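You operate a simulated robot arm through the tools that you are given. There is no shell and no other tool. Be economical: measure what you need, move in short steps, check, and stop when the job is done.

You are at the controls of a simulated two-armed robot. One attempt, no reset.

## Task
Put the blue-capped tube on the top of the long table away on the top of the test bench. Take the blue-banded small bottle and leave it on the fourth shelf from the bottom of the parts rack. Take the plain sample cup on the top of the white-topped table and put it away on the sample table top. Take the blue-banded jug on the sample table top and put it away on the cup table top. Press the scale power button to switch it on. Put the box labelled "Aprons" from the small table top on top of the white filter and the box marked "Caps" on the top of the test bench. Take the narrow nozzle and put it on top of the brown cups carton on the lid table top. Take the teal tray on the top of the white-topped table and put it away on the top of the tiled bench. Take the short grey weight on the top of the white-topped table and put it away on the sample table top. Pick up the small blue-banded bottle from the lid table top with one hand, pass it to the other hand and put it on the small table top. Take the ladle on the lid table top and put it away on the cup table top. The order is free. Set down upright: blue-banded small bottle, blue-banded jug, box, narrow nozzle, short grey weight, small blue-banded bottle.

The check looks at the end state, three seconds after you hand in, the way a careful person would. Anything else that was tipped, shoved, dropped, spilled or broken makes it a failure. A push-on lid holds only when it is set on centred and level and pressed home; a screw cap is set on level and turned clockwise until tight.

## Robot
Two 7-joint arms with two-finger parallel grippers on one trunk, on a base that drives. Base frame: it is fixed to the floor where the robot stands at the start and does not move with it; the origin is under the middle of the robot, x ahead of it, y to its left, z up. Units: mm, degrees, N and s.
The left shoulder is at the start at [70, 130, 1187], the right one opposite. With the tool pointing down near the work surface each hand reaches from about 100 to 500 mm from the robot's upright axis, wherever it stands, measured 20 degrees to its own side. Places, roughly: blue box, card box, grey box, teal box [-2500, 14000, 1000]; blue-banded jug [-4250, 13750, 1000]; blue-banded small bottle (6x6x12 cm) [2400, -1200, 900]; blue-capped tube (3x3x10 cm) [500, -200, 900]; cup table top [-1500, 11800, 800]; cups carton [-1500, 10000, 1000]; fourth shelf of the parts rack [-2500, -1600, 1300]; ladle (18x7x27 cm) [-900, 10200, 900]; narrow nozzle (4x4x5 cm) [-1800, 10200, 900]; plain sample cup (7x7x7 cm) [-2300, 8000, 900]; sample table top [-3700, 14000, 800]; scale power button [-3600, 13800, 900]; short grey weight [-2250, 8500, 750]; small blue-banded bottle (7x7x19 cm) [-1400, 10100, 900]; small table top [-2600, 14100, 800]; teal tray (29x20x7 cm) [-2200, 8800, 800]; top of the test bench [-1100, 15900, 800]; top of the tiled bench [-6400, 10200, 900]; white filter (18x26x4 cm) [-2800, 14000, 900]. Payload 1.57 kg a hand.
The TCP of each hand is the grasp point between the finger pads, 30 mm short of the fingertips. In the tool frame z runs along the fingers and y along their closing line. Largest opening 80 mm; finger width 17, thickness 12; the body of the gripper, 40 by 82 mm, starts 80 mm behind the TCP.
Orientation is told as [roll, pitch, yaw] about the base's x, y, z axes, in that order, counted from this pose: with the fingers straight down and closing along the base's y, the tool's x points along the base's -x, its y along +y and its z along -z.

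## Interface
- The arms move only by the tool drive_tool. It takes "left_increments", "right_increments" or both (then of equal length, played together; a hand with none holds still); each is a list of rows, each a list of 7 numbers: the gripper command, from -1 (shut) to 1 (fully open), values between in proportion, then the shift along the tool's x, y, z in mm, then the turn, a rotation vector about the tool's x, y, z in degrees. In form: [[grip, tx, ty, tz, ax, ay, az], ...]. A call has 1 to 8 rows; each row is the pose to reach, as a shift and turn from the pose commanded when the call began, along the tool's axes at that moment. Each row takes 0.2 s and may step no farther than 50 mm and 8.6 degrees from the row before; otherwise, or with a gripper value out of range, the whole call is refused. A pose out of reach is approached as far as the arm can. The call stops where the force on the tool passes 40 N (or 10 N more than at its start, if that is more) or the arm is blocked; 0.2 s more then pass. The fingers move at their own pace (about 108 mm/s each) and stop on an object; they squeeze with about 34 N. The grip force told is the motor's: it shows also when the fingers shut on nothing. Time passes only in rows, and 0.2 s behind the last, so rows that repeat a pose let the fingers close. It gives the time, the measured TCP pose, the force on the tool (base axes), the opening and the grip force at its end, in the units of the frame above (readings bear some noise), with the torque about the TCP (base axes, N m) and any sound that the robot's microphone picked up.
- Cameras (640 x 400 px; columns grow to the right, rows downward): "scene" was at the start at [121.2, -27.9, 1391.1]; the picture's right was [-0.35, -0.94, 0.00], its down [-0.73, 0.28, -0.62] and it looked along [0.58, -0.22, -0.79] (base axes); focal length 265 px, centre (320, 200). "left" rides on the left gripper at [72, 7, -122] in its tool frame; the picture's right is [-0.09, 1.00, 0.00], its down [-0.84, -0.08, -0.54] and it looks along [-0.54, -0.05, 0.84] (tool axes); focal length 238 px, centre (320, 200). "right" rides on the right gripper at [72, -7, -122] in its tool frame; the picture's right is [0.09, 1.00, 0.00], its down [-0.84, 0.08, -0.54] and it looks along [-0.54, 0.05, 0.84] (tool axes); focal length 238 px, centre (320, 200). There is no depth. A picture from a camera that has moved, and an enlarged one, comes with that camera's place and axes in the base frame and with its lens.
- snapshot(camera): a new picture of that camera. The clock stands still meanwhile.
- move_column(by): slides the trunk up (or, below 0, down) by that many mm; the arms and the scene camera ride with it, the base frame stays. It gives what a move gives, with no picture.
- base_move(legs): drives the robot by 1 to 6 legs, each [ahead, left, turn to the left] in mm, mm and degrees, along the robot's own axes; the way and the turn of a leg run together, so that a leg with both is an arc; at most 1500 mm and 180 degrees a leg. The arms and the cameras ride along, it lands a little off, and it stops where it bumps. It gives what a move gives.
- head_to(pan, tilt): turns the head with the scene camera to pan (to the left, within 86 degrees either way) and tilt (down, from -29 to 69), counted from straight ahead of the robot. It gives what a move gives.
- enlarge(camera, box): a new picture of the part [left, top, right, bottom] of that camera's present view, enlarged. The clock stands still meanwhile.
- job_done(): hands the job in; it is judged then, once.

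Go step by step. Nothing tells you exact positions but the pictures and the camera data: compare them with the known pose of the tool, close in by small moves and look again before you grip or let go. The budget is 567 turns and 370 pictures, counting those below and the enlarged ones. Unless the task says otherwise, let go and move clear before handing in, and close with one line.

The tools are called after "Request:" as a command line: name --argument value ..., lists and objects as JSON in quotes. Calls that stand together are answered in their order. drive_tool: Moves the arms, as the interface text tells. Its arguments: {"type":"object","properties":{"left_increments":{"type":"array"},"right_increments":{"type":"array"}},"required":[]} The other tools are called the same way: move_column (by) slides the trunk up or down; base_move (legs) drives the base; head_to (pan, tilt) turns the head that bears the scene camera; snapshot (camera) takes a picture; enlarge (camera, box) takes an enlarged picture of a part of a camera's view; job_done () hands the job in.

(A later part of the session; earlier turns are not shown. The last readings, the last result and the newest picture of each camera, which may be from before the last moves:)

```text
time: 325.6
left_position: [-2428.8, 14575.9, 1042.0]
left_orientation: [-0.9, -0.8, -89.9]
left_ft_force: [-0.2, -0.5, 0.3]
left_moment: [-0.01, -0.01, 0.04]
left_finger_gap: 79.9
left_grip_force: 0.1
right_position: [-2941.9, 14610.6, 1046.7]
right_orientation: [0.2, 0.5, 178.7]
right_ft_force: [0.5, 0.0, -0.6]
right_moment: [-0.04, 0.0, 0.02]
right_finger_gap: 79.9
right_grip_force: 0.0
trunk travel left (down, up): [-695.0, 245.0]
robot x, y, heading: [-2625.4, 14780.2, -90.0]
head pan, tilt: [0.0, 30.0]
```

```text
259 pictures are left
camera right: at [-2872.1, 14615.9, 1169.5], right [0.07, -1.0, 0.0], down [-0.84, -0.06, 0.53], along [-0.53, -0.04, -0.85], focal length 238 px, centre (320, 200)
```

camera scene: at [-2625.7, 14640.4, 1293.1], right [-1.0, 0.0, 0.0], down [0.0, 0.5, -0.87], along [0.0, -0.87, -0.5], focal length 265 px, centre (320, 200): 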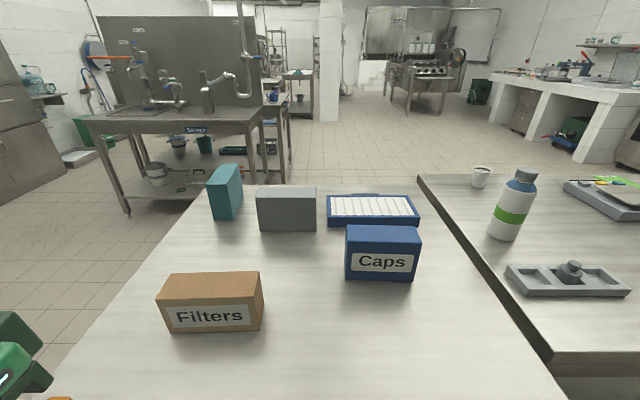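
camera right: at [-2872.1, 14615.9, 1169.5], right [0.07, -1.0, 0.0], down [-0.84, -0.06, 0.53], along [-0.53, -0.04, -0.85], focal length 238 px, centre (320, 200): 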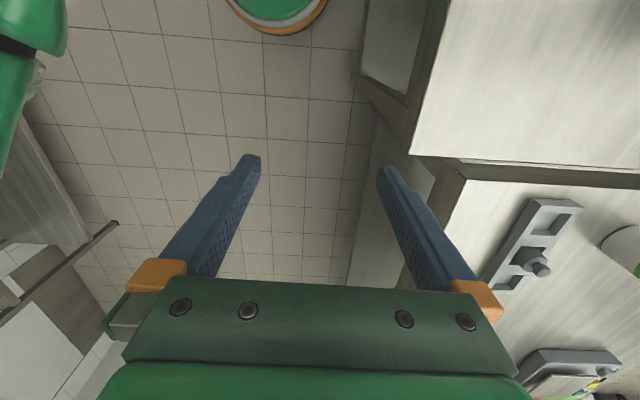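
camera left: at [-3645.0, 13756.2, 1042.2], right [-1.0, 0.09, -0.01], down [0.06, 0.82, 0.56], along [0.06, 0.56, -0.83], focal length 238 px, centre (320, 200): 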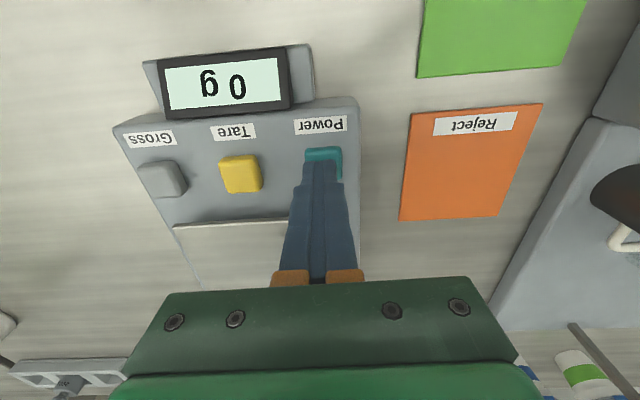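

Caps box centre refined to (-2760, 14173), top z≈938. I roll 85 mm closer and extend the right hand over it.

Request:
base_move --legs '[[85, 0, 0]]'

Request:
drive_tool --right_increments '[[1, 30, 38, 0, 0, 0, 0], [1, 60, 76, 0, 0, 0, 0], [1, 90, 114, 0, 0, 0, 0], [1, 120, 152, 0, 0, 0, 0], [1, 150, 190, 0, 0, 0, 0], [1, 180, 228, 0, 0, 0, 0], [1, 182, 270, 0, 0, 0, 0], [1, 182, 310, 0, 0, 0, 0]]'

Request:
snapshot --camera "scene"

Request:
snapshot --camera "right"

```text
time: 326.7
left_position: [-2429.4, 14491.4, 1041.7]
left_orientation: [-0.9, -1.0, -89.9]
left_ft_force: [-0.5, 0.7, 0.5]
left_moment: [0.01, 0.0, 0.0]
left_finger_gap: 80.0
left_grip_force: 0.0
right_position: [-2942.7, 14525.8, 1045.6]
right_orientation: [0.4, 0.5, 178.7]
right_ft_force: [-0.3, 0.2, 0.2]
right_moment: [0.0, -0.04, 0.0]
right_finger_gap: 80.1
right_grip_force: 0.1
trunk travel left (down, up): [-695.0, 245.0]
robot x, y, heading: [-2625.1, 14693.2, -89.8]
head pan, tilt: [0.0, 30.0]
```

```text
time: 328.5
left_position: [-2428.2, 14488.1, 1041.3]
left_orientation: [-0.9, -0.9, -89.9]
left_ft_force: [0.2, 0.2, 0.8]
left_moment: [0.0, 0.02, -0.01]
left_finger_gap: 80.0
left_grip_force: 0.0
right_position: [-2808.5, 14297.5, 1026.5]
right_orientation: [0.1, 0.6, 178.6]
right_ft_force: [0.1, -1.4, -0.8]
right_moment: [0.05, -0.03, -0.01]
right_finger_gap: 80.1
right_grip_force: 0.1
right hand out of reach, approached as far as the arm can: row 6, 7, 8
trunk travel left (down, up): [-695.0, 245.0]
robot x, y, heading: [-2622.4, 14695.9, -90.0]
head pan, tilt: [0.0, 30.0]
```

```text
258 pictures are left
camera scene: at [-2625.4, 14552.3, 1292.8], right [-1.0, 0.0, 0.0], down [0.0, 0.5, -0.87], along [0.0, -0.87, -0.5], focal length 265 px, centre (320, 200)
```

scene: 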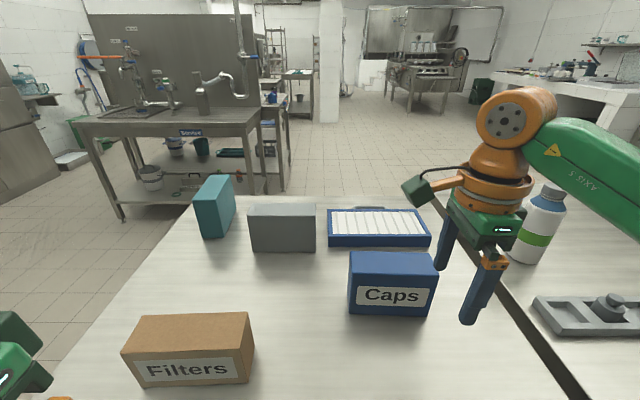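

```text
257 pictures are left
camera right: at [-2737.5, 14302.9, 1149.7], right [0.07, -1.0, 0.0], down [-0.84, -0.06, 0.53], along [-0.53, -0.04, -0.84], focal length 238 px, centre (320, 200)
```

right: 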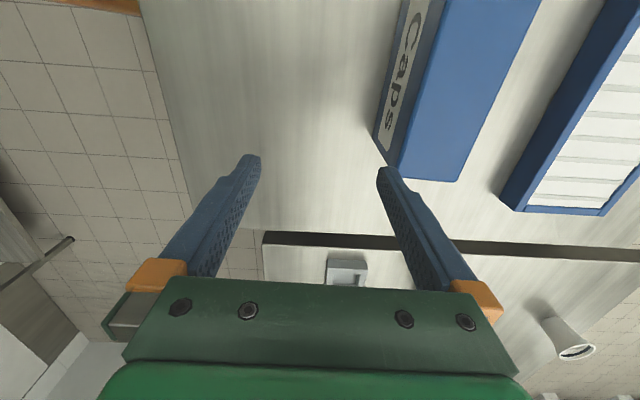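

A vertical grasp here is ~90 mm out of reach. Instead I'll turn the box: push its east end south with the tilted left hand, so its thin side lies along x and I can grip it with a 45° hand. First retract the right hand, shift west and tilt the left hand.

Request:
drive_tool --right_increments '[[1, 0, -45, -10, 0, 0, 0], [1, -10, -90, -20, 0, 0, 0], [1, -20, -135, -20, 0, 0, 0], [1, -30, -180, -20, 0, 0, 0], [1, -40, -225, -20, 0, 0, 0], [1, -40, -240, -20, 0, 0, 0]]' --left_increments '[[-1, -20, 0, 0, 0, -7.5, 0], [-1, -40, 0, 0, 0, -15, 0], [-1, -60, 0, 0, 0, -22.5, 0], [-1, -80, 0, 0, 0, -30, 0], [-1, -100, 0, 0, 0, -37.5, 0], [-1, -120, 0, 0, 0, -45, 0]]'

Request:
base_move --legs '[[0, -170, 0]]'

Request:
snapshot --camera "left"

Request:
snapshot --camera "scene"

```text
time: 329.9
left_position: [-2427.8, 14366.3, 1046.1]
left_orientation: [-1.3, -45.9, -89.1]
left_ft_force: [-0.2, 0.5, 0.4]
left_moment: [-0.03, 0.01, -0.01]
left_finger_gap: 0.0
left_grip_force: 21.6
left hand out of reach, approached as far as the arm can: row 6
right_position: [-2841.8, 14538.8, 1045.4]
right_orientation: [0.1, 0.5, 178.6]
right_ft_force: [-1.1, -18.9, 6.8]
right_moment: [0.66, -0.12, -0.11]
right_finger_gap: 62.2
right_grip_force: 0.0
trunk travel left (down, up): [-695.0, 245.0]
robot x, y, heading: [-2628.1, 14693.1, -89.8]
head pan, tilt: [0.0, 30.0]
```

```text
time: 331.4
left_position: [-2595.5, 14367.7, 1044.5]
left_orientation: [-1.6, -45.6, -88.8]
left_ft_force: [0.1, -0.2, -0.5]
left_moment: [-0.01, 0.02, 0.0]
left_finger_gap: 0.1
left_grip_force: 21.6
right_position: [-3008.7, 14539.9, 1047.4]
right_orientation: [0.2, 0.3, 178.8]
right_ft_force: [-3.6, -19.6, 0.4]
right_moment: [0.37, -0.06, -0.04]
right_finger_gap: 62.0
right_grip_force: 0.0
trunk travel left (down, up): [-695.0, 245.0]
robot x, y, heading: [-2795.1, 14697.4, -89.8]
head pan, tilt: [0.0, 30.0]
```

```text
256 pictures are left
camera left: at [-2588.7, 14504.7, 1080.4], right [1.0, -0.06, 0.05], down [-0.06, -0.2, 0.98], along [-0.05, -0.98, -0.2], focal length 238 px, centre (320, 200)
```

left: 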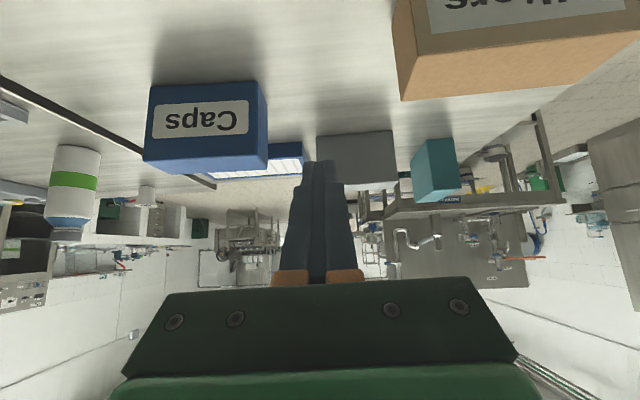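

```text
255 pictures are left
camera scene: at [-2791.8, 14552.9, 1292.9], right [-1.0, 0.0, 0.0], down [0.0, 0.5, -0.87], along [0.0, -0.87, -0.5], focal length 265 px, centre (320, 200)
```

scene: 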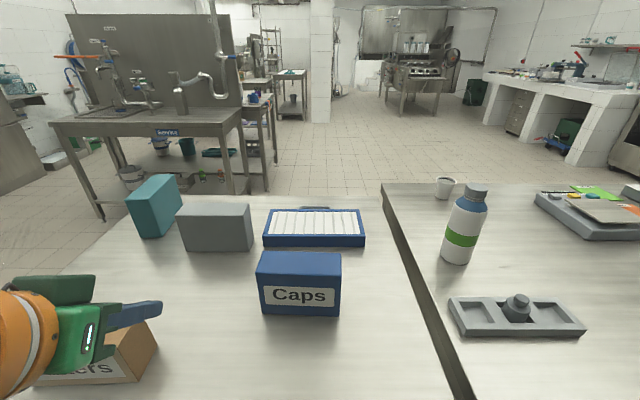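

The right fingers are pressing on the robot's own body; I move that hand off, and bring the closed left fingers to a pre-push pose north of the box's east end.

Request:
drive_tool --right_increments '[[1, -10, 20, 0, 0, 0, 0], [1, -20, 45, 0, 0, 0, 0], [1, -30, 60, 0, 0, 0, 0], [1, -30, 60, 0, 0, 0, 0], [1, -30, 60, 0, 0, 0, 0], [1, -30, 60, 0, 0, 0, 0]]' --left_increments '[[-1, 0, -45, 0, 0, 0, 0], [-1, 0, -90, 5, 0, 0, 0], [-1, 15, -100, 40, 0, 0, 0], [-1, 30, -100, 80, 0, 0, 0], [-1, 47, -100, 118, 0, 0, 0], [-1, 62, -100, 150, 0, 0, 0]]'

Request:
snapshot --camera "left"

Request:
snapshot --camera "scene"

```text
time: 332.8
left_position: [-2697.9, 14301.9, 898.0]
left_orientation: [-1.3, -45.8, -88.9]
left_ft_force: [0.5, 0.0, 0.4]
left_moment: [-0.01, -0.02, -0.01]
left_finger_gap: 0.0
left_grip_force: 21.1
right_position: [-3041.3, 14479.7, 1047.7]
right_orientation: [0.1, 0.5, 178.8]
right_ft_force: [-0.4, 0.2, 0.4]
right_moment: [0.03, 0.0, 0.0]
right_finger_gap: 80.0
right_grip_force: 0.1
trunk travel left (down, up): [-695.0, 245.0]
robot x, y, heading: [-2796.0, 14696.8, -90.1]
head pan, tilt: [0.0, 30.0]
```

```text
254 pictures are left
camera left: at [-2692.4, 14440.0, 932.9], right [1.0, -0.06, 0.05], down [-0.06, -0.2, 0.98], along [-0.05, -0.98, -0.2], focal length 238 px, centre (320, 200)
```

left: 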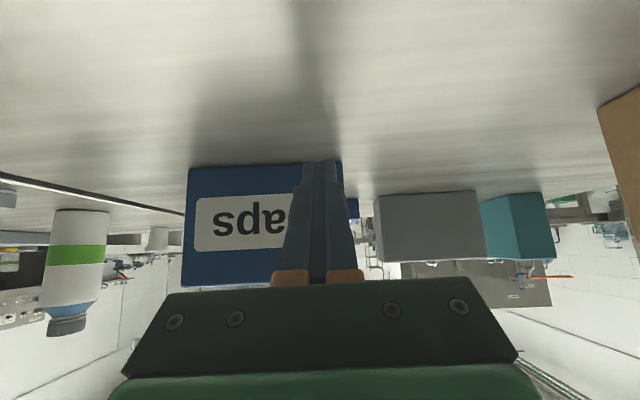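

```text
253 pictures are left
camera scene: at [-2793.8, 14552.2, 1292.9], right [-1.0, 0.0, 0.0], down [0.0, 0.5, -0.87], along [0.0, -0.87, -0.5], focal length 265 px, centre (320, 200)
```

scene: 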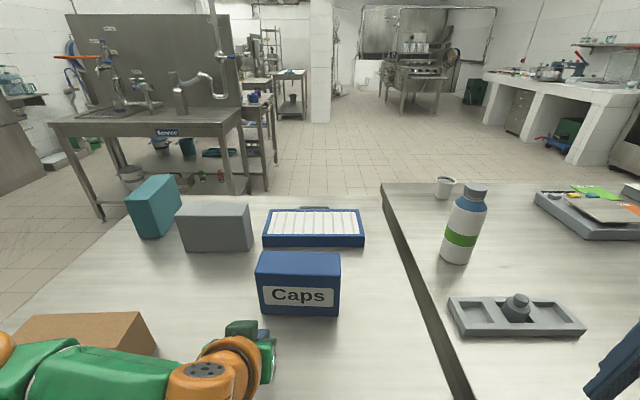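

Pushing the east end south in steady steps.

Request:
drive_tool --left_increments '[[-1, -25, 0, 25, 0, 0, 0], [-1, -45, 0, 46, 0, 0, 0], [-1, -53, 0, 54, 0, 0, 0], [-1, -61, 0, 62, 0, 0, 0], [-1, -69, 0, 70, 0, 0, 0], [-1, -77, 0, 78, 0, 0, 0], [-1, -85, 0, 86, 0, 0, 0], [-1, -93, 0, 95, 0, 0, 0]]'

Request:
snapshot --camera "scene"

```text
time: 334.6
left_position: [-2699.1, 14170.1, 899.0]
left_orientation: [-1.4, -45.7, -88.9]
left_ft_force: [0.5, 1.3, -0.5]
left_moment: [0.0, 0.04, 0.01]
left_finger_gap: 0.0
left_grip_force: 21.0
right_position: [-3042.5, 14479.2, 1048.3]
right_orientation: [0.2, 0.5, 178.9]
right_ft_force: [0.5, 0.3, 0.3]
right_moment: [0.0, -0.04, 0.04]
right_finger_gap: 80.0
right_grip_force: 0.0
trunk travel left (down, up): [-695.0, 245.0]
robot x, y, heading: [-2800.5, 14694.7, -89.9]
head pan, tilt: [0.0, 30.0]
```

```text
252 pictures are left
camera scene: at [-2794.2, 14552.6, 1292.9], right [-1.0, 0.0, 0.0], down [0.0, 0.5, -0.87], along [0.0, -0.87, -0.5], focal length 265 px, centre (320, 200)
```

scene: 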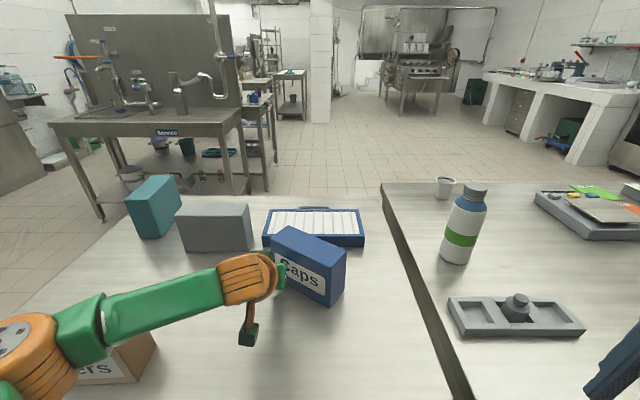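

It turned about 35°. Continue a bit further.

Request:
drive_tool --left_increments '[[-1, -7, 0, 7, 0, 0, 0], [-1, -14, 0, 14, 0, 0, 0], [-1, -21, 0, 21, 0, 0, 0], [-1, -28, 0, 28, 0, 0, 0]]'

Request:
snapshot --camera "scene"

Request:
snapshot --camera "left"

```text
time: 335.6
left_position: [-2699.1, 14129.3, 899.4]
left_orientation: [-1.2, -45.7, -89.0]
left_ft_force: [0.0, 0.1, 0.4]
left_moment: [0.0, 0.0, 0.0]
left_finger_gap: 0.0
left_grip_force: 22.0
right_position: [-3042.8, 14480.4, 1047.9]
right_orientation: [0.2, 0.5, 178.8]
right_ft_force: [-1.1, 0.4, 0.6]
right_moment: [-0.03, -0.03, -0.05]
right_finger_gap: 80.0
right_grip_force: 0.1
trunk travel left (down, up): [-695.0, 245.0]
robot x, y, heading: [-2795.7, 14694.5, -89.8]
head pan, tilt: [0.0, 30.0]
```

```text
251 pictures are left
camera scene: at [-2794.2, 14552.6, 1292.9], right [-1.0, 0.0, 0.0], down [0.0, 0.5, -0.87], along [0.0, -0.87, -0.5], focal length 265 px, centre (320, 200)
```

scene: 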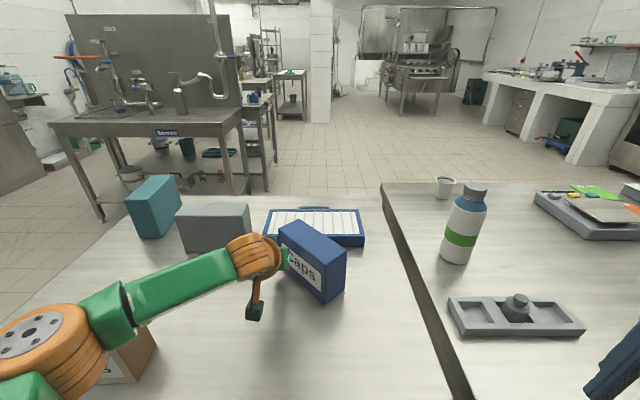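

```text
250 pictures are left
camera left: at [-2692.2, 14267.2, 934.3], right [1.0, -0.06, 0.05], down [-0.06, -0.2, 0.98], along [-0.05, -0.98, -0.2], focal length 238 px, centre (320, 200)
```

left: 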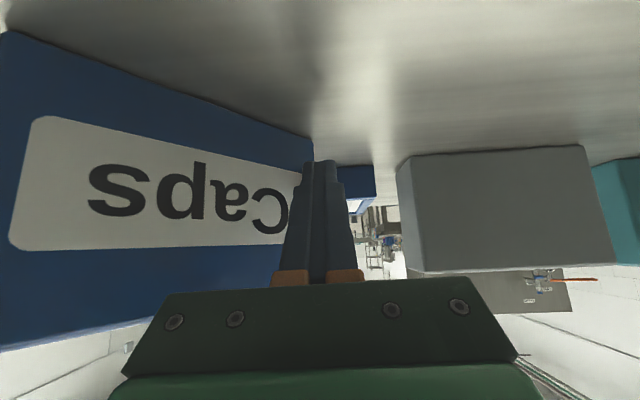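

The box has turned about 49°. With the hand's azimuth turned ~41° I can now grip it near its north-west end. Retract and turn the left hand, and shift the base west.

Request:
drive_tool --left_increments '[[-1, 0, 0, -40, 0, 0, 0], [-1, 5, -5, -85, 0, 0, 0], [-1, 12, -12, -130, 0, 0, 0], [1, 19, -21, -164, -6, 0, -5.8], [1, 19, -21, -164, -12, 0, -11.6], [1, 19, -21, -164, -18, 0, -17.4], [1, 19, -21, -164, -24, 0, -23.2], [1, 19, -21, -164, -29.4, 0, -28.6]]'

Request:
base_move --legs '[[0, -200, 0]]'

Request:
snapshot --camera "left"

Request:
snapshot --camera "scene"

```text
time: 337.4
left_position: [-2718.5, 14259.0, 1000.8]
left_orientation: [-0.9, -45.3, -48.0]
left_ft_force: [-0.6, 0.6, 0.0]
left_moment: [0.02, -0.01, 0.01]
left_finger_gap: 79.9
left_grip_force: 0.0
right_position: [-3042.8, 14480.8, 1047.5]
right_orientation: [0.2, 0.7, 178.7]
right_ft_force: [-1.1, -0.6, 0.8]
right_moment: [0.01, -0.01, -0.01]
right_finger_gap: 80.2
right_grip_force: 0.1
trunk travel left (down, up): [-695.0, 245.0]
robot x, y, heading: [-2793.6, 14694.9, -89.7]
head pan, tilt: [0.0, 30.0]
```

```text
time: 339.0
left_position: [-2918.1, 14258.8, 1000.1]
left_orientation: [-1.0, -45.1, -48.0]
left_ft_force: [0.8, 0.6, 0.7]
left_moment: [0.01, 0.0, -0.01]
left_finger_gap: 80.2
left_grip_force: 0.0
right_position: [-3240.3, 14479.7, 1048.4]
right_orientation: [0.1, 0.5, 178.9]
right_ft_force: [-0.2, -0.3, 0.8]
right_moment: [0.0, 0.06, 0.01]
right_finger_gap: 79.9
right_grip_force: 0.0
trunk travel left (down, up): [-695.0, 245.0]
robot x, y, heading: [-2997.1, 14693.8, -89.7]
head pan, tilt: [0.0, 30.0]
```

```text
249 pictures are left
camera left: at [-3003.4, 14367.4, 1036.7], right [0.79, 0.61, 0.05], down [0.09, -0.2, 0.98], along [0.6, -0.77, -0.21], focal length 238 px, centre (320, 200)
```

left: 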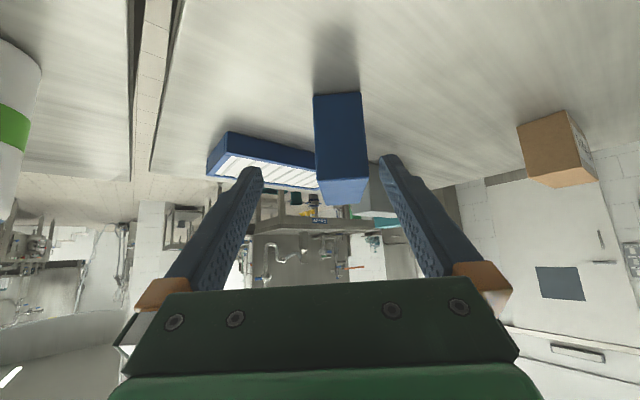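

```text
248 pictures are left
camera scene: at [-2993.2, 14551.9, 1292.9], right [-1.0, -0.01, 0.0], down [0.0, 0.5, -0.87], along [0.0, -0.87, -0.5], focal length 265 px, centre (320, 200)
```

scene: 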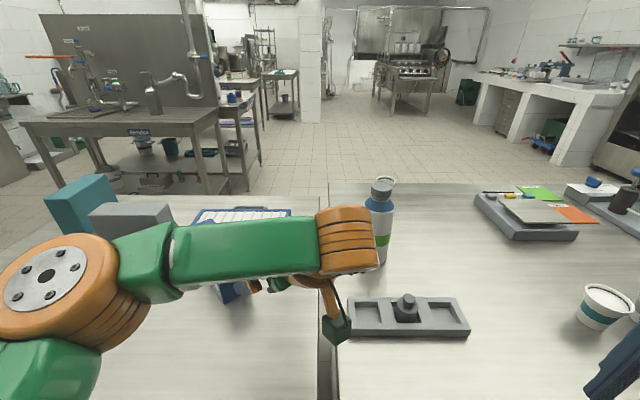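

The hand now looks straight at the box's end face at (-2814, 14173). Moving to pre-grasp.

Request:
drive_tool --left_increments '[[1, -20, 8, 36, 0, 0, 0], [1, -40, 16, 72, 0, 0, 0], [1, -48, 20, 89, 0, 0, 0], [1, -48, 20, 89, 0, 0, 0]]'

Request:
snapshot --camera "left"

```text
time: 340.0
left_position: [-2840.4, 14199.3, 971.6]
left_orientation: [-0.9, -45.2, -48.0]
left_ft_force: [-0.1, -0.4, -0.1]
left_moment: [-0.03, -0.03, -0.02]
left_finger_gap: 80.0
left_grip_force: 0.1
right_position: [-3243.1, 14479.1, 1046.3]
right_orientation: [0.2, 0.4, 178.9]
right_ft_force: [1.0, -1.0, 0.3]
right_moment: [-0.02, 0.0, -0.03]
right_finger_gap: 80.0
right_grip_force: 0.2
trunk travel left (down, up): [-695.0, 245.0]
robot x, y, heading: [-2996.3, 14691.6, -89.8]
head pan, tilt: [0.0, 30.0]
```

```text
247 pictures are left
camera left: at [-2926.1, 14306.9, 1007.6], right [0.79, 0.61, 0.05], down [0.09, -0.2, 0.98], along [0.6, -0.77, -0.21], focal length 238 px, centre (320, 200)
```

left: 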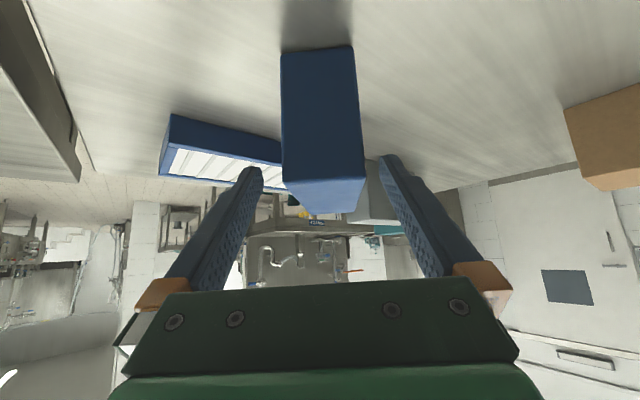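

Well centred. Advance, close, lift.

Request:
drive_tool --left_increments '[[1, 0, 1, 35, 0, 0, 0], [1, 0, 1, 70, 0, 0, 0], [1, 0, 1, 102, 0, 0, 0], [-1, 0, 1, 102, 0, 0, 0], [-1, 0, 1, 102, 0, 0, 0], [-1, 0, 1, 102, 0, 0, 0]]'

Request:
snapshot --camera "left"

```text
time: 341.4
left_position: [-2792.3, 14145.3, 899.2]
left_orientation: [-0.9, -45.1, -48.1]
left_ft_force: [0.7, -0.1, 1.4]
left_moment: [-0.09, -0.18, -0.03]
left_finger_gap: 59.8
left_grip_force: 33.9
right_position: [-3242.4, 14479.6, 1047.4]
right_orientation: [0.2, 0.6, 178.9]
right_ft_force: [-0.2, -0.4, 0.4]
right_moment: [0.04, -0.01, 0.01]
right_finger_gap: 79.8
right_grip_force: 0.1
trunk travel left (down, up): [-695.0, 245.0]
robot x, y, heading: [-2998.7, 14693.8, -89.7]
head pan, tilt: [0.0, 30.0]
```

```text
246 pictures are left
camera left: at [-2877.8, 14253.1, 935.3], right [0.79, 0.61, 0.05], down [0.09, -0.2, 0.98], along [0.6, -0.77, -0.21], focal length 238 px, centre (320, 200)
```

left: 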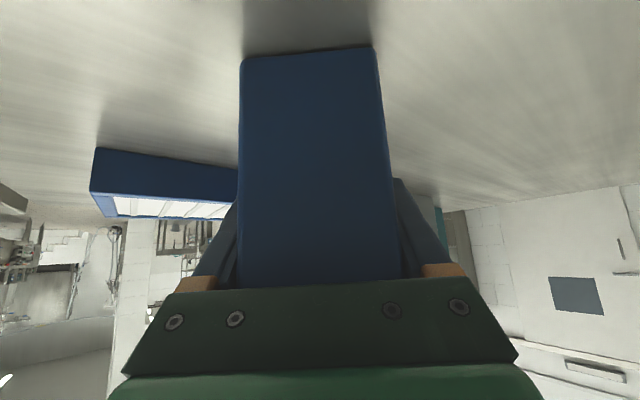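

Gripped at 60 mm. Lift a little and check that it stays level.

Request:
drive_tool --left_increments '[[-1, -14, 0, -14, 0, 0, 0], [-1, -40, 0, -40, 0, 0, 0], [-1, -70, 0, -70, 0, 0, 0], [-1, -90, 0, -95, 0, 0, 0], [-1, -90, 0, -95, 0, 0, 0]]'

Request:
snapshot --camera "left"

Request:
snapshot --camera "scene"

```text
time: 342.6
left_position: [-2793.5, 14149.0, 1029.9]
left_orientation: [-1.0, -45.1, -48.1]
left_ft_force: [-0.2, 0.3, -0.9]
left_moment: [0.01, 0.0, 0.0]
left_finger_gap: 59.4
left_grip_force: 34.0
right_position: [-3242.5, 14478.3, 1048.6]
right_orientation: [0.1, 0.5, 178.9]
right_ft_force: [0.0, 0.1, -0.9]
right_moment: [0.02, -0.04, 0.01]
right_finger_gap: 80.0
right_grip_force: 0.0
trunk travel left (down, up): [-695.0, 245.0]
robot x, y, heading: [-2996.6, 14693.9, -89.9]
head pan, tilt: [0.0, 30.0]
```

```text
245 pictures are left
camera left: at [-2879.1, 14256.6, 1066.7], right [0.79, 0.61, 0.05], down [0.09, -0.2, 0.98], along [0.6, -0.77, -0.21], focal length 238 px, centre (320, 200)
```

left: 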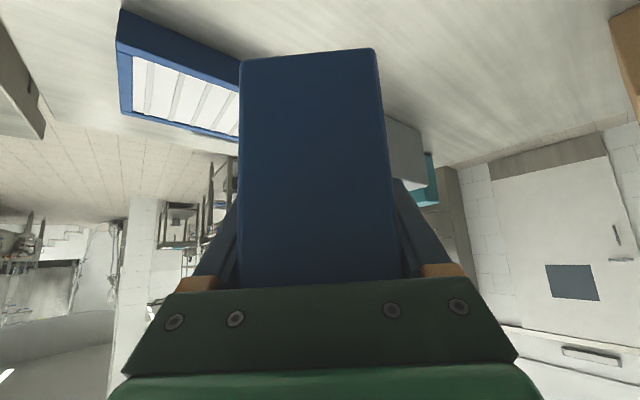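

```text
244 pictures are left
camera scene: at [-2994.7, 14551.3, 1292.8], right [-1.0, -0.01, 0.0], down [0.0, 0.5, -0.87], along [0.0, -0.87, -0.5], focal length 265 px, centre (320, 200)
```

scene: 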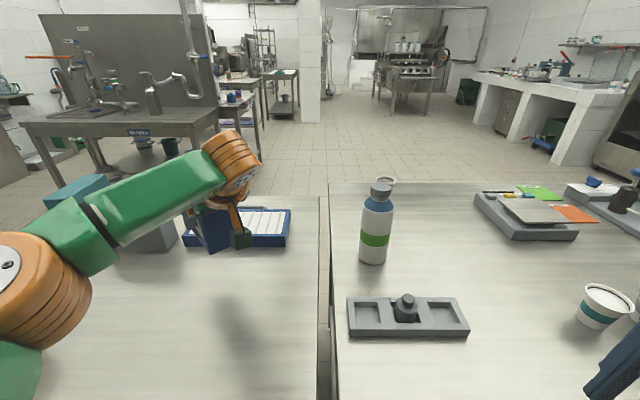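

Held level. I raise the trunk, back off, move east and turn toward the test bench.

Request:
move_column --by 150

Request:
base_move --legs '[[-260, 0, 0], [0, 780, 0], [0, 0, 179.5]]'

Request:
snapshot --camera "scene"

```text
time: 344.4
left_position: [-2794.1, 14150.5, 1180.5]
left_orientation: [-1.0, -45.1, -48.1]
left_ft_force: [0.1, 0.6, -2.0]
left_moment: [0.09, 0.0, -0.01]
left_finger_gap: 59.9
left_grip_force: 34.3
right_position: [-3242.6, 14478.3, 1198.7]
right_orientation: [0.1, 0.6, 179.0]
right_ft_force: [-0.5, -0.6, 0.2]
right_moment: [-0.01, -0.02, -0.04]
right_finger_gap: 80.0
right_grip_force: 0.0
trunk travel left (down, up): [-845.0, 95.0]
robot x, y, heading: [-2997.3, 14693.5, -89.8]
head pan, tilt: [0.0, 30.0]
```

```text
time: 357.3
left_position: [-2392.9, 15515.1, 1181.0]
left_orientation: [-0.9, -45.1, 129.5]
left_ft_force: [-0.2, -0.4, -1.6]
left_moment: [-0.02, -0.02, 0.01]
left_finger_gap: 59.6
left_grip_force: 34.2
right_position: [-1958.5, 15166.8, 1197.2]
right_orientation: [0.2, 0.4, -3.5]
right_ft_force: [-0.2, 0.4, -0.5]
right_moment: [-0.02, 0.02, 0.0]
right_finger_gap: 80.1
right_grip_force: 0.0
trunk travel left (down, up): [-845.0, 95.0]
robot x, y, heading: [-2210.9, 14963.4, 88.1]
head pan, tilt: [0.0, 30.0]
```

```text
243 pictures are left
camera scene: at [-2207.6, 15102.7, 1442.9], right [1.0, -0.04, 0.0], down [-0.02, -0.5, -0.87], along [0.03, 0.87, -0.5], focal length 265 px, centre (320, 200)
```

scene: 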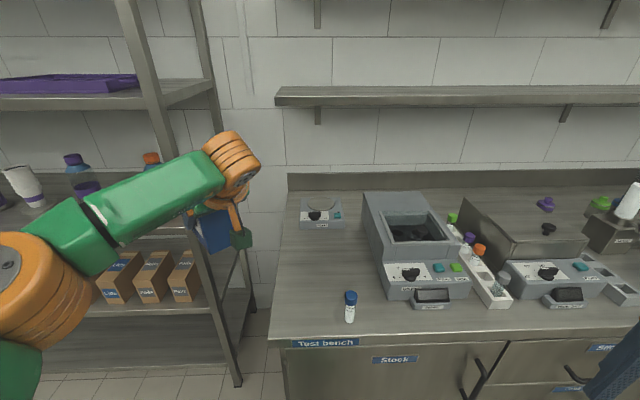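

I straighten, rotate the box's long axis to point north, and shift right in front of the free area.

Request:
drive_tool --left_increments '[[-1, 0, 0, 0, 5.8, 0, 5.8], [-1, 0, 0, 0, 11.6, 0, 11.6], [-1, 0, 0, 0, 17.4, 0, 17.4], [-1, 0, 0, 0, 23.2, 0, 23.2], [-1, 0, 0, 0, 29, 0, 29], [-1, 0, 0, 0, 29, 0, 29]]'

Request:
base_move --legs '[[0, 0, 1.9], [0, -235, 0]]'

Request:
snapshot --camera "scene"

Request:
snapshot --camera "left"

```text
time: 358.7
left_position: [-2392.2, 15516.7, 1180.9]
left_orientation: [-0.6, -45.5, 88.2]
left_ft_force: [0.4, -0.1, -1.4]
left_moment: [-0.06, 0.02, -0.04]
left_finger_gap: 59.7
left_grip_force: 34.2
right_position: [-1957.6, 15167.6, 1197.8]
right_orientation: [0.1, 0.5, -3.6]
right_ft_force: [-0.1, -0.1, 0.1]
right_moment: [0.02, -0.02, 0.02]
right_finger_gap: 80.0
right_grip_force: 0.1
trunk travel left (down, up): [-845.0, 95.0]
robot x, y, heading: [-2215.4, 14962.6, 88.2]
head pan, tilt: [0.0, 30.0]
```

```text
time: 360.8
left_position: [-2178.2, 15507.6, 1180.2]
left_orientation: [-0.8, -45.5, 90.3]
left_ft_force: [-1.0, 0.2, -1.2]
left_moment: [-0.03, -0.01, 0.0]
left_finger_gap: 59.5
left_grip_force: 34.4
right_position: [-1733.2, 15174.4, 1198.5]
right_orientation: [0.2, 0.3, -1.6]
right_ft_force: [-0.8, -0.6, -1.1]
right_moment: [0.02, -0.02, 0.02]
right_finger_gap: 80.0
right_grip_force: 0.0
trunk travel left (down, up): [-845.0, 95.0]
robot x, y, heading: [-1980.5, 14961.9, 90.0]
head pan, tilt: [0.0, 30.0]
```

```text
242 pictures are left
camera scene: at [-1980.7, 15102.0, 1442.8], right [1.0, 0.0, 0.0], down [0.0, -0.5, -0.87], along [0.0, 0.87, -0.5], focal length 265 px, centre (320, 200)
```

scene: 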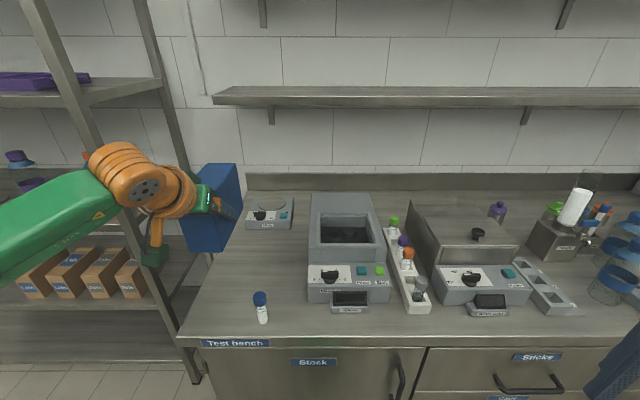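

```text
241 pictures are left
camera left: at [-2186.8, 15371.1, 1214.8], right [-1.0, 0.07, 0.06], down [0.07, 0.2, 0.98], along [0.06, 0.98, -0.2], focal length 238 px, centre (320, 200)
```

left: 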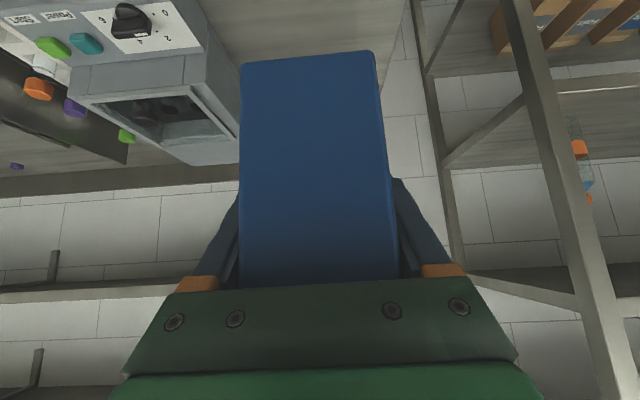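

Shift 28 mm right and 130 mm ahead, then lower the trunk 150 mm; the box will stand behind the tube.

Request:
base_move --legs '[[0, -28, 0], [130, 0, 0]]'

Request:
move_column --by -150

Request:
snapshot --camera "scene"

Request:
snapshot --camera "left"

```text
time: 362.5
left_position: [-2146.7, 15634.5, 1182.5]
left_orientation: [-0.6, -45.7, 90.0]
left_ft_force: [0.0, 0.3, 0.0]
left_moment: [-0.02, 0.0, 0.01]
left_finger_gap: 59.5
left_grip_force: 33.9
right_position: [-1700.6, 15300.7, 1197.7]
right_orientation: [0.4, 0.5, -1.7]
right_ft_force: [-0.3, -0.4, -0.5]
right_moment: [0.01, -0.01, -0.03]
right_finger_gap: 79.9
right_grip_force: 0.1
trunk travel left (down, up): [-845.0, 95.0]
robot x, y, heading: [-1949.6, 15092.6, 90.2]
head pan, tilt: [0.0, 30.0]
```

```text
time: 364.3
left_position: [-2147.1, 15637.4, 1030.3]
left_orientation: [-0.6, -45.6, 90.2]
left_ft_force: [0.3, 0.1, -1.4]
left_moment: [-0.02, 0.01, -0.01]
left_finger_gap: 59.7
left_grip_force: 33.5
right_position: [-1699.3, 15303.9, 1048.1]
right_orientation: [0.2, 0.5, -1.7]
right_ft_force: [0.2, -0.6, 0.5]
right_moment: [0.0, 0.01, -0.05]
right_finger_gap: 79.8
right_grip_force: 0.1
trunk travel left (down, up): [-695.0, 245.0]
robot x, y, heading: [-1950.2, 15093.7, 89.6]
head pan, tilt: [0.0, 30.0]
```

```text
240 pictures are left
camera scene: at [-1948.0, 15230.9, 1292.9], right [1.0, 0.0, 0.0], down [0.0, -0.5, -0.87], along [0.0, 0.87, -0.5], focal length 265 px, centre (320, 200)
```

scene: 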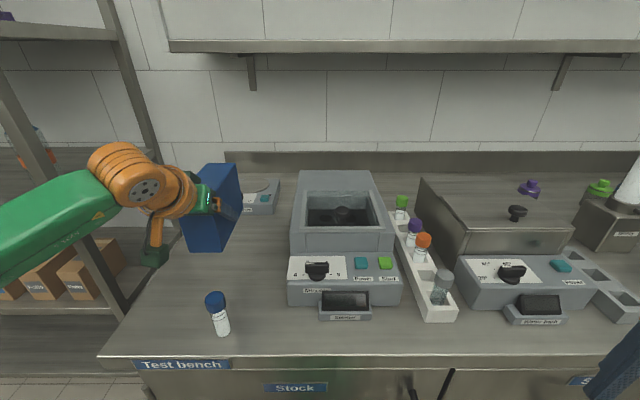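

```text
239 pictures are left
camera left: at [-2154.8, 15500.1, 1065.5], right [-1.0, 0.07, 0.06], down [0.07, 0.2, 0.98], along [0.06, 0.98, -0.2], focal length 238 px, centre (320, 200)
```

left: 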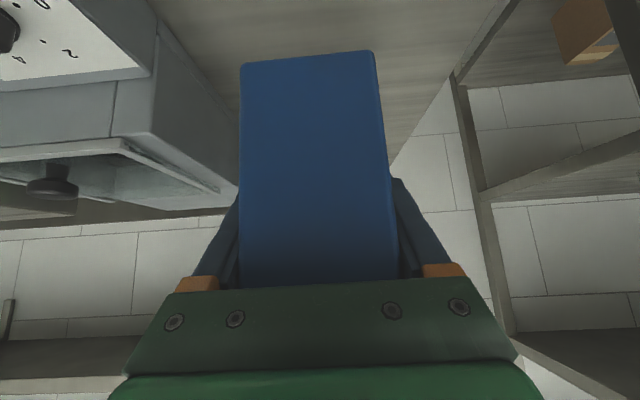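

Lower the box towards the bench.

Request:
drive_tool --left_increments '[[-1, 30, 0, 30, 0, 0, 0], [-1, 60, 0, 59, 0, 0, 0], [-1, 82, 0, 80, 0, 0, 0], [-1, 88, 0, 86, 0, 0, 0], [-1, 92, 0, 90, 0, 0, 0], [-1, 95, 0, 93, 0, 0, 0], [-1, 98, 0, 96, 0, 0, 0], [-1, 101, 0, 99, 0, 0, 0]]'

Request:
snapshot --camera "left"

```text
time: 366.2
left_position: [-2145.1, 15636.1, 896.1]
left_orientation: [-0.6, -46.6, 90.2]
left_ft_force: [0.3, -2.0, 15.4]
left_moment: [-0.95, 0.29, -0.01]
left_finger_gap: 59.7
left_grip_force: 34.4
right_position: [-1699.2, 15299.7, 1048.4]
right_orientation: [0.4, 0.6, -1.6]
right_ft_force: [0.3, 0.3, 0.0]
right_moment: [-0.01, -0.01, -0.04]
right_finger_gap: 80.2
right_grip_force: 0.0
trunk travel left (down, up): [-695.0, 245.0]
robot x, y, heading: [-1948.2, 15092.4, 89.7]
head pan, tilt: [0.0, 30.0]
stopped in row 8 (left hand): the force on the tool passed its limit at 41 N (the readings are from after the stop); the commanded pose is now the measured one
```

```text
238 pictures are left
camera left: at [-2152.7, 15497.9, 929.3], right [-1.0, 0.07, 0.06], down [0.07, 0.18, 0.98], along [0.06, 0.98, -0.19], focal length 238 px, centre (320, 200)
```

left: 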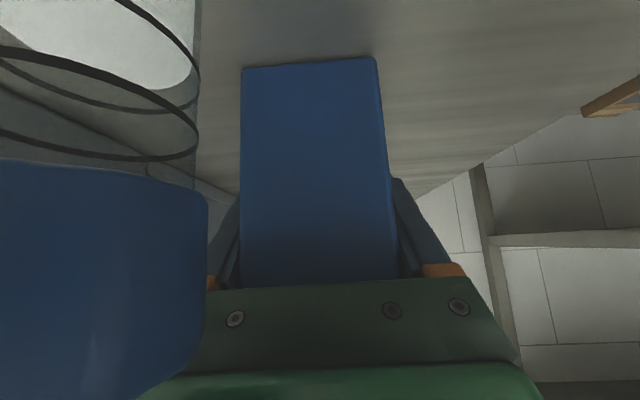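

Contact with the bench. The tube looks very near the hand camera, so I check with the scene view before releasing.

Request:
enlarge --camera "scene" --box '[80, 140, 320, 360]'

```text
1.82 times, centred on (200, 250) of scene
camera zoom: at [-1946.4, 15225.3, 1293.3], right [1.0, 0.0, 0.0], down [0.0, -0.5, -0.87], along [0.0, 0.87, -0.5], focal length 482 px, centre (538, 109)
```

zoom: 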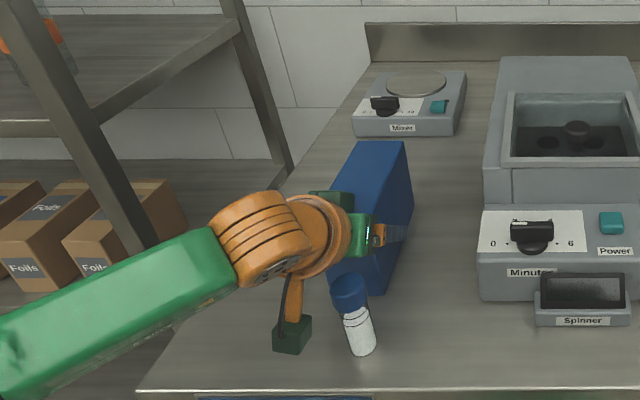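

Tube stands untouched. Open and rise straight up.

Request:
drive_tool --left_increments '[[0.3, 0, 0, 0, 0, 0, 0], [1, 0, 0, 0, 0, 0, 0], [1, 0, 0, 0, 0, 0, 0], [1, -25, 0, -25, 0, 0, 0], [1, -55, 0, -53, 0, 0, 0], [1, -88, 0, -85, 0, 0, 0], [1, -110, 0, -106, 0, 0, 0]]'

Request:
base_move --legs '[[-200, 0, 0]]'

Request:
snapshot --camera "scene"

```text
time: 367.9
left_position: [-2146.1, 15639.9, 1045.3]
left_orientation: [-0.7, -46.0, 90.3]
left_ft_force: [-0.2, 0.2, 0.1]
left_moment: [-0.01, 0.03, -0.02]
left_finger_gap: 80.2
left_grip_force: 0.1
right_position: [-1699.8, 15303.1, 1047.6]
right_orientation: [0.3, 0.7, -1.7]
right_ft_force: [0.4, 0.0, 0.3]
right_moment: [0.04, 0.01, 0.0]
right_finger_gap: 80.1
right_grip_force: 0.1
trunk travel left (down, up): [-695.0, 245.0]
robot x, y, heading: [-1948.5, 15088.6, 89.9]
head pan, tilt: [0.0, 30.0]
```

```text
time: 369.4
left_position: [-2148.0, 15442.0, 1044.6]
left_orientation: [-0.6, -46.0, 90.4]
left_ft_force: [-0.4, 0.4, -0.4]
left_moment: [-0.03, 0.02, 0.0]
left_finger_gap: 80.0
left_grip_force: 0.0
right_position: [-1703.0, 15107.1, 1047.7]
right_orientation: [0.1, 0.5, -1.7]
right_ft_force: [0.1, 0.4, -0.1]
right_moment: [-0.01, 0.02, -0.02]
right_finger_gap: 80.0
right_grip_force: 0.1
trunk travel left (down, up): [-695.0, 245.0]
robot x, y, heading: [-1948.9, 14891.2, 89.6]
head pan, tilt: [0.0, 30.0]
```

```text
236 pictures are left
camera scene: at [-1948.8, 15033.9, 1292.7], right [1.0, 0.0, 0.0], down [0.0, -0.5, -0.87], along [0.0, 0.87, -0.5], focal length 265 px, centre (320, 200)
```

scene: 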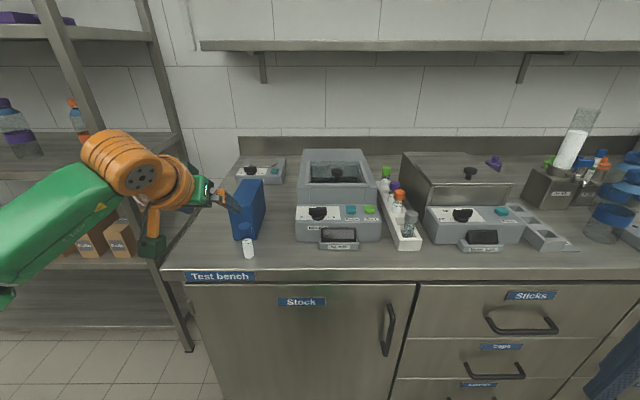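

Caps box stands on the bench behind the tube. Next, Aprons: drive round to the south side of the small table while setting the left hand vertical.

Request:
drive_tool --left_increments '[[1, 20, 0, -20, 0, 7.7, 0], [1, 40, 0, -40, 0, 15.3, 0], [1, 60, 0, -61, 0, 23, 0], [1, 80, 0, -82, 0, 30.7, 0], [1, 100, 0, -102, 0, 38.3, 0], [1, 118, 0, -122, 0, 46, 0], [1, 118, 0, -122, 0, 46, 0]]'

Request:
base_move --legs '[[0, -280, 0.4], [-1480, 0, 0], [0, 570, 0]]'

Request:
head_to --pan 10 --tilt 35

Request:
snapshot --camera "scene"

Request:
snapshot --camera "left"

```text
time: 371.0
left_position: [-2149.9, 15270.7, 1045.3]
left_orientation: [-0.5, 0.1, 89.8]
left_ft_force: [0.6, 0.5, -0.4]
left_moment: [0.0, 0.01, 0.04]
left_finger_gap: 80.1
left_grip_force: 0.1
right_position: [-1701.7, 15105.0, 1047.4]
right_orientation: [0.1, 0.5, -1.7]
right_ft_force: [-0.1, 0.7, -0.5]
right_moment: [0.01, 0.01, -0.01]
right_finger_gap: 79.8
right_grip_force: 0.0
trunk travel left (down, up): [-695.0, 245.0]
robot x, y, heading: [-1950.2, 14891.1, 90.0]
head pan, tilt: [0.0, 30.0]
```

```text
time: 382.8
left_position: [-2438.3, 13790.2, 1044.8]
left_orientation: [-0.4, 0.0, 89.7]
left_ft_force: [-0.2, 0.3, -0.5]
left_moment: [-0.03, 0.0, 0.0]
left_finger_gap: 80.2
left_grip_force: 0.1
right_position: [-1991.6, 13623.0, 1047.8]
right_orientation: [0.2, 0.5, -1.9]
right_ft_force: [0.1, -0.6, -0.5]
right_moment: [-0.01, -0.02, -0.03]
right_finger_gap: 79.9
right_grip_force: 0.1
trunk travel left (down, up): [-695.0, 245.0]
robot x, y, heading: [-2240.0, 13410.3, 90.1]
head pan, tilt: [0.0, 30.0]
```

```text
time: 383.5
left_position: [-2439.1, 13789.7, 1044.4]
left_orientation: [-0.6, -0.2, 89.7]
left_ft_force: [-0.5, 0.5, 0.6]
left_moment: [0.0, 0.03, 0.02]
left_finger_gap: 80.1
left_grip_force: 0.1
right_position: [-1991.4, 13624.8, 1047.9]
right_orientation: [0.2, 0.5, -1.9]
right_ft_force: [0.5, 0.2, 0.0]
right_moment: [0.01, -0.01, -0.03]
right_finger_gap: 79.8
right_grip_force: 0.1
trunk travel left (down, up): [-695.0, 245.0]
robot x, y, heading: [-2240.4, 13414.1, 89.7]
head pan, tilt: [10.0, 35.0]
```

```text
235 pictures are left
camera scene: at [-2254.9, 13547.5, 1285.1], right [0.99, 0.17, 0.0], down [0.1, -0.57, -0.82], along [-0.14, 0.81, -0.57], focal length 265 px, centre (320, 200)
```

scene: 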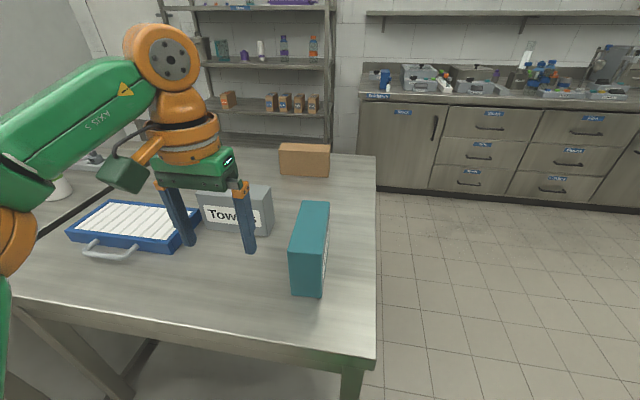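

```text
234 pictures are left
camera left: at [-2447.7, 13718.0, 1167.7], right [-1.0, 0.1, -0.01], down [0.08, 0.84, 0.54], along [0.06, 0.54, -0.84], focal length 238 px, centre (320, 200)
```

left: 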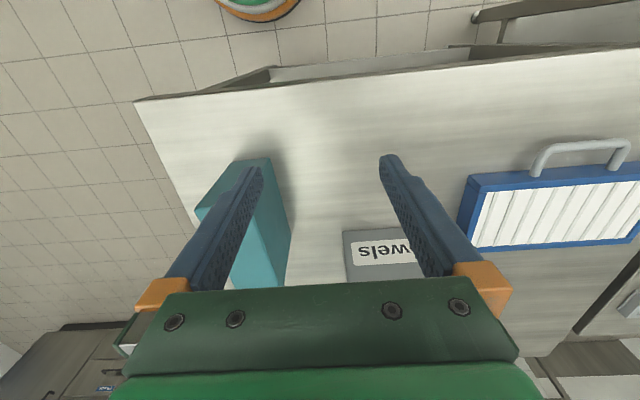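

Aprons box centre ≈(-2337, 13930). Move in 120 mm and bring the left hand above it.

Request:
base_move --legs '[[118, 0, 0.3]]'

Request:
drive_tool --left_increments '[[1, -10, -35, 0, 0, 0, 0], [1, -20, -70, 0, 0, 0, 0], [1, -22, -102, 10, 0, 0, 0], [1, -22, -102, 30, 0, 0, 0], [1, -22, -102, 30, 0, 0, 0]]'

Request:
snapshot --camera "left"

Request:
snapshot --camera "scene"

```text
time: 384.7
left_position: [-2439.4, 13904.7, 1046.2]
left_orientation: [-0.5, -0.2, 90.0]
left_ft_force: [0.6, -0.9, 0.0]
left_moment: [0.0, -0.01, 0.0]
left_finger_gap: 79.9
left_grip_force: 0.1
right_position: [-1992.2, 13741.4, 1047.6]
right_orientation: [0.3, 0.5, -1.5]
right_ft_force: [0.8, -0.1, 0.0]
right_moment: [0.01, -0.02, 0.0]
right_finger_gap: 80.1
right_grip_force: 0.1
trunk travel left (down, up): [-695.0, 245.0]
robot x, y, heading: [-2244.7, 13532.1, 89.9]
head pan, tilt: [10.0, 35.0]
```

```text
time: 385.9
left_position: [-2339.0, 13929.3, 1015.1]
left_orientation: [-0.5, -0.1, 90.0]
left_ft_force: [-0.2, 0.2, 0.3]
left_moment: [0.02, 0.01, -0.02]
left_finger_gap: 79.8
left_grip_force: 0.1
right_position: [-1992.3, 13742.5, 1047.6]
right_orientation: [0.2, 0.5, -1.5]
right_ft_force: [0.9, 0.8, -0.6]
right_moment: [-0.01, -0.01, -0.03]
right_finger_gap: 80.1
right_grip_force: 0.1
trunk travel left (down, up): [-695.0, 245.0]
robot x, y, heading: [-2241.5, 13531.8, 90.0]
head pan, tilt: [10.0, 35.0]
```

```text
233 pictures are left
camera left: at [-2346.9, 13857.3, 1138.4], right [-1.0, 0.09, -0.01], down [0.07, 0.84, 0.54], along [0.06, 0.54, -0.84], focal length 238 px, centre (320, 200)
```

left: 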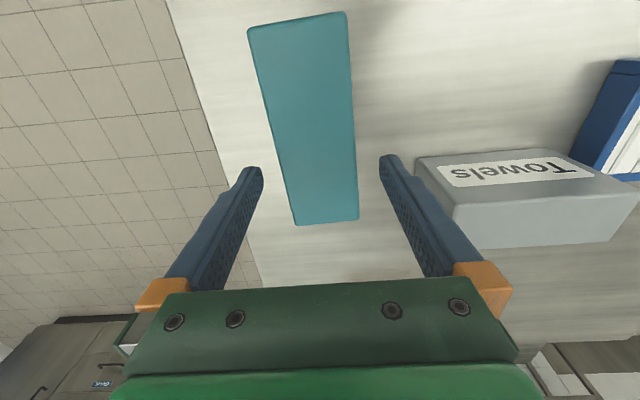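

```text
232 pictures are left
camera scene: at [-2254.9, 13665.0, 1285.1], right [0.98, 0.17, 0.0], down [0.1, -0.56, -0.82], along [-0.14, 0.81, -0.57], focal length 265 px, centre (320, 200)
```

scene: 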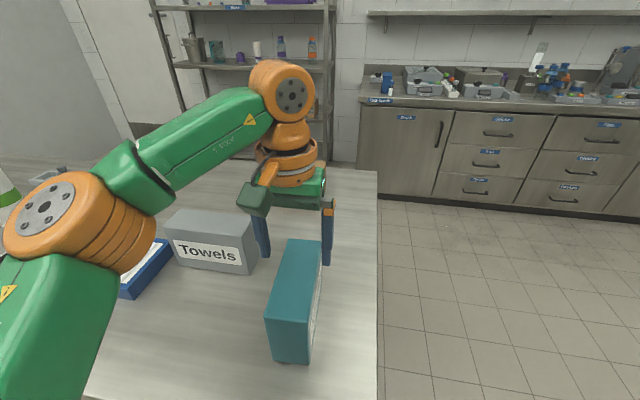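

Aligned within a few mm; box yawed 2°. Descend, close and lift.

Request:
drive_tool --left_increments '[[1, 5, -6, 30, 0, 0, -2], [1, 5, -6, 70, 0, 0, -2], [1, 5, -6, 110, 0, 0, -2], [-1, 5, -6, 110, 0, 0, -2], [-1, 5, -6, 110, 0, 0, -2], [-1, 5, -6, 110, 0, 0, -2]]'

Request:
drive_tool --left_increments '[[-1, 0, 0, -40, 0, 0, 0], [-1, 0, 0, -80, 0, 0, 0], [-1, 0, 0, -120, 0, 0, 0], [-1, 0, 0, -160, 0, 0, 0], [-1, 0, 0, -190, 0, 0, 0]]'

Request:
snapshot --camera "left"

```text
time: 387.3
left_position: [-2333.5, 13924.6, 906.3]
left_orientation: [-0.5, -0.1, 91.9]
left_ft_force: [-1.7, 3.1, 5.8]
left_moment: [0.35, 0.31, -0.02]
left_finger_gap: 59.9
left_grip_force: 33.7
right_position: [-1992.4, 13742.1, 1047.8]
right_orientation: [0.2, 0.4, -1.5]
right_ft_force: [-0.4, -0.6, 0.4]
right_moment: [0.04, 0.04, 0.0]
right_finger_gap: 80.0
right_grip_force: 0.1
trunk travel left (down, up): [-695.0, 245.0]
robot x, y, heading: [-2237.8, 13529.5, 89.9]
head pan, tilt: [10.0, 35.0]
```

```text
time: 388.5
left_position: [-2330.7, 13923.0, 1096.7]
left_orientation: [-0.6, -0.4, 91.9]
left_ft_force: [0.2, -0.7, -2.6]
left_moment: [0.02, 0.01, -0.02]
left_finger_gap: 59.8
left_grip_force: 34.0
right_position: [-1993.0, 13743.0, 1047.8]
right_orientation: [0.2, 0.7, -1.5]
right_ft_force: [0.0, 0.4, 0.2]
right_moment: [0.06, 0.02, -0.01]
right_finger_gap: 79.9
right_grip_force: 0.1
trunk travel left (down, up): [-695.0, 245.0]
robot x, y, heading: [-2239.2, 13528.4, 90.0]
head pan, tilt: [10.0, 35.0]
```

```text
231 pictures are left
camera left: at [-2337.6, 13850.8, 1219.4], right [-1.0, 0.06, -0.01], down [0.05, 0.84, 0.55], along [0.04, 0.55, -0.84], focal length 238 px, centre (320, 200)
```

left: 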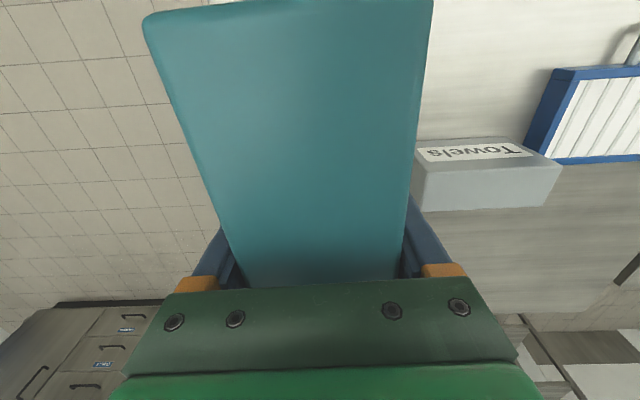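

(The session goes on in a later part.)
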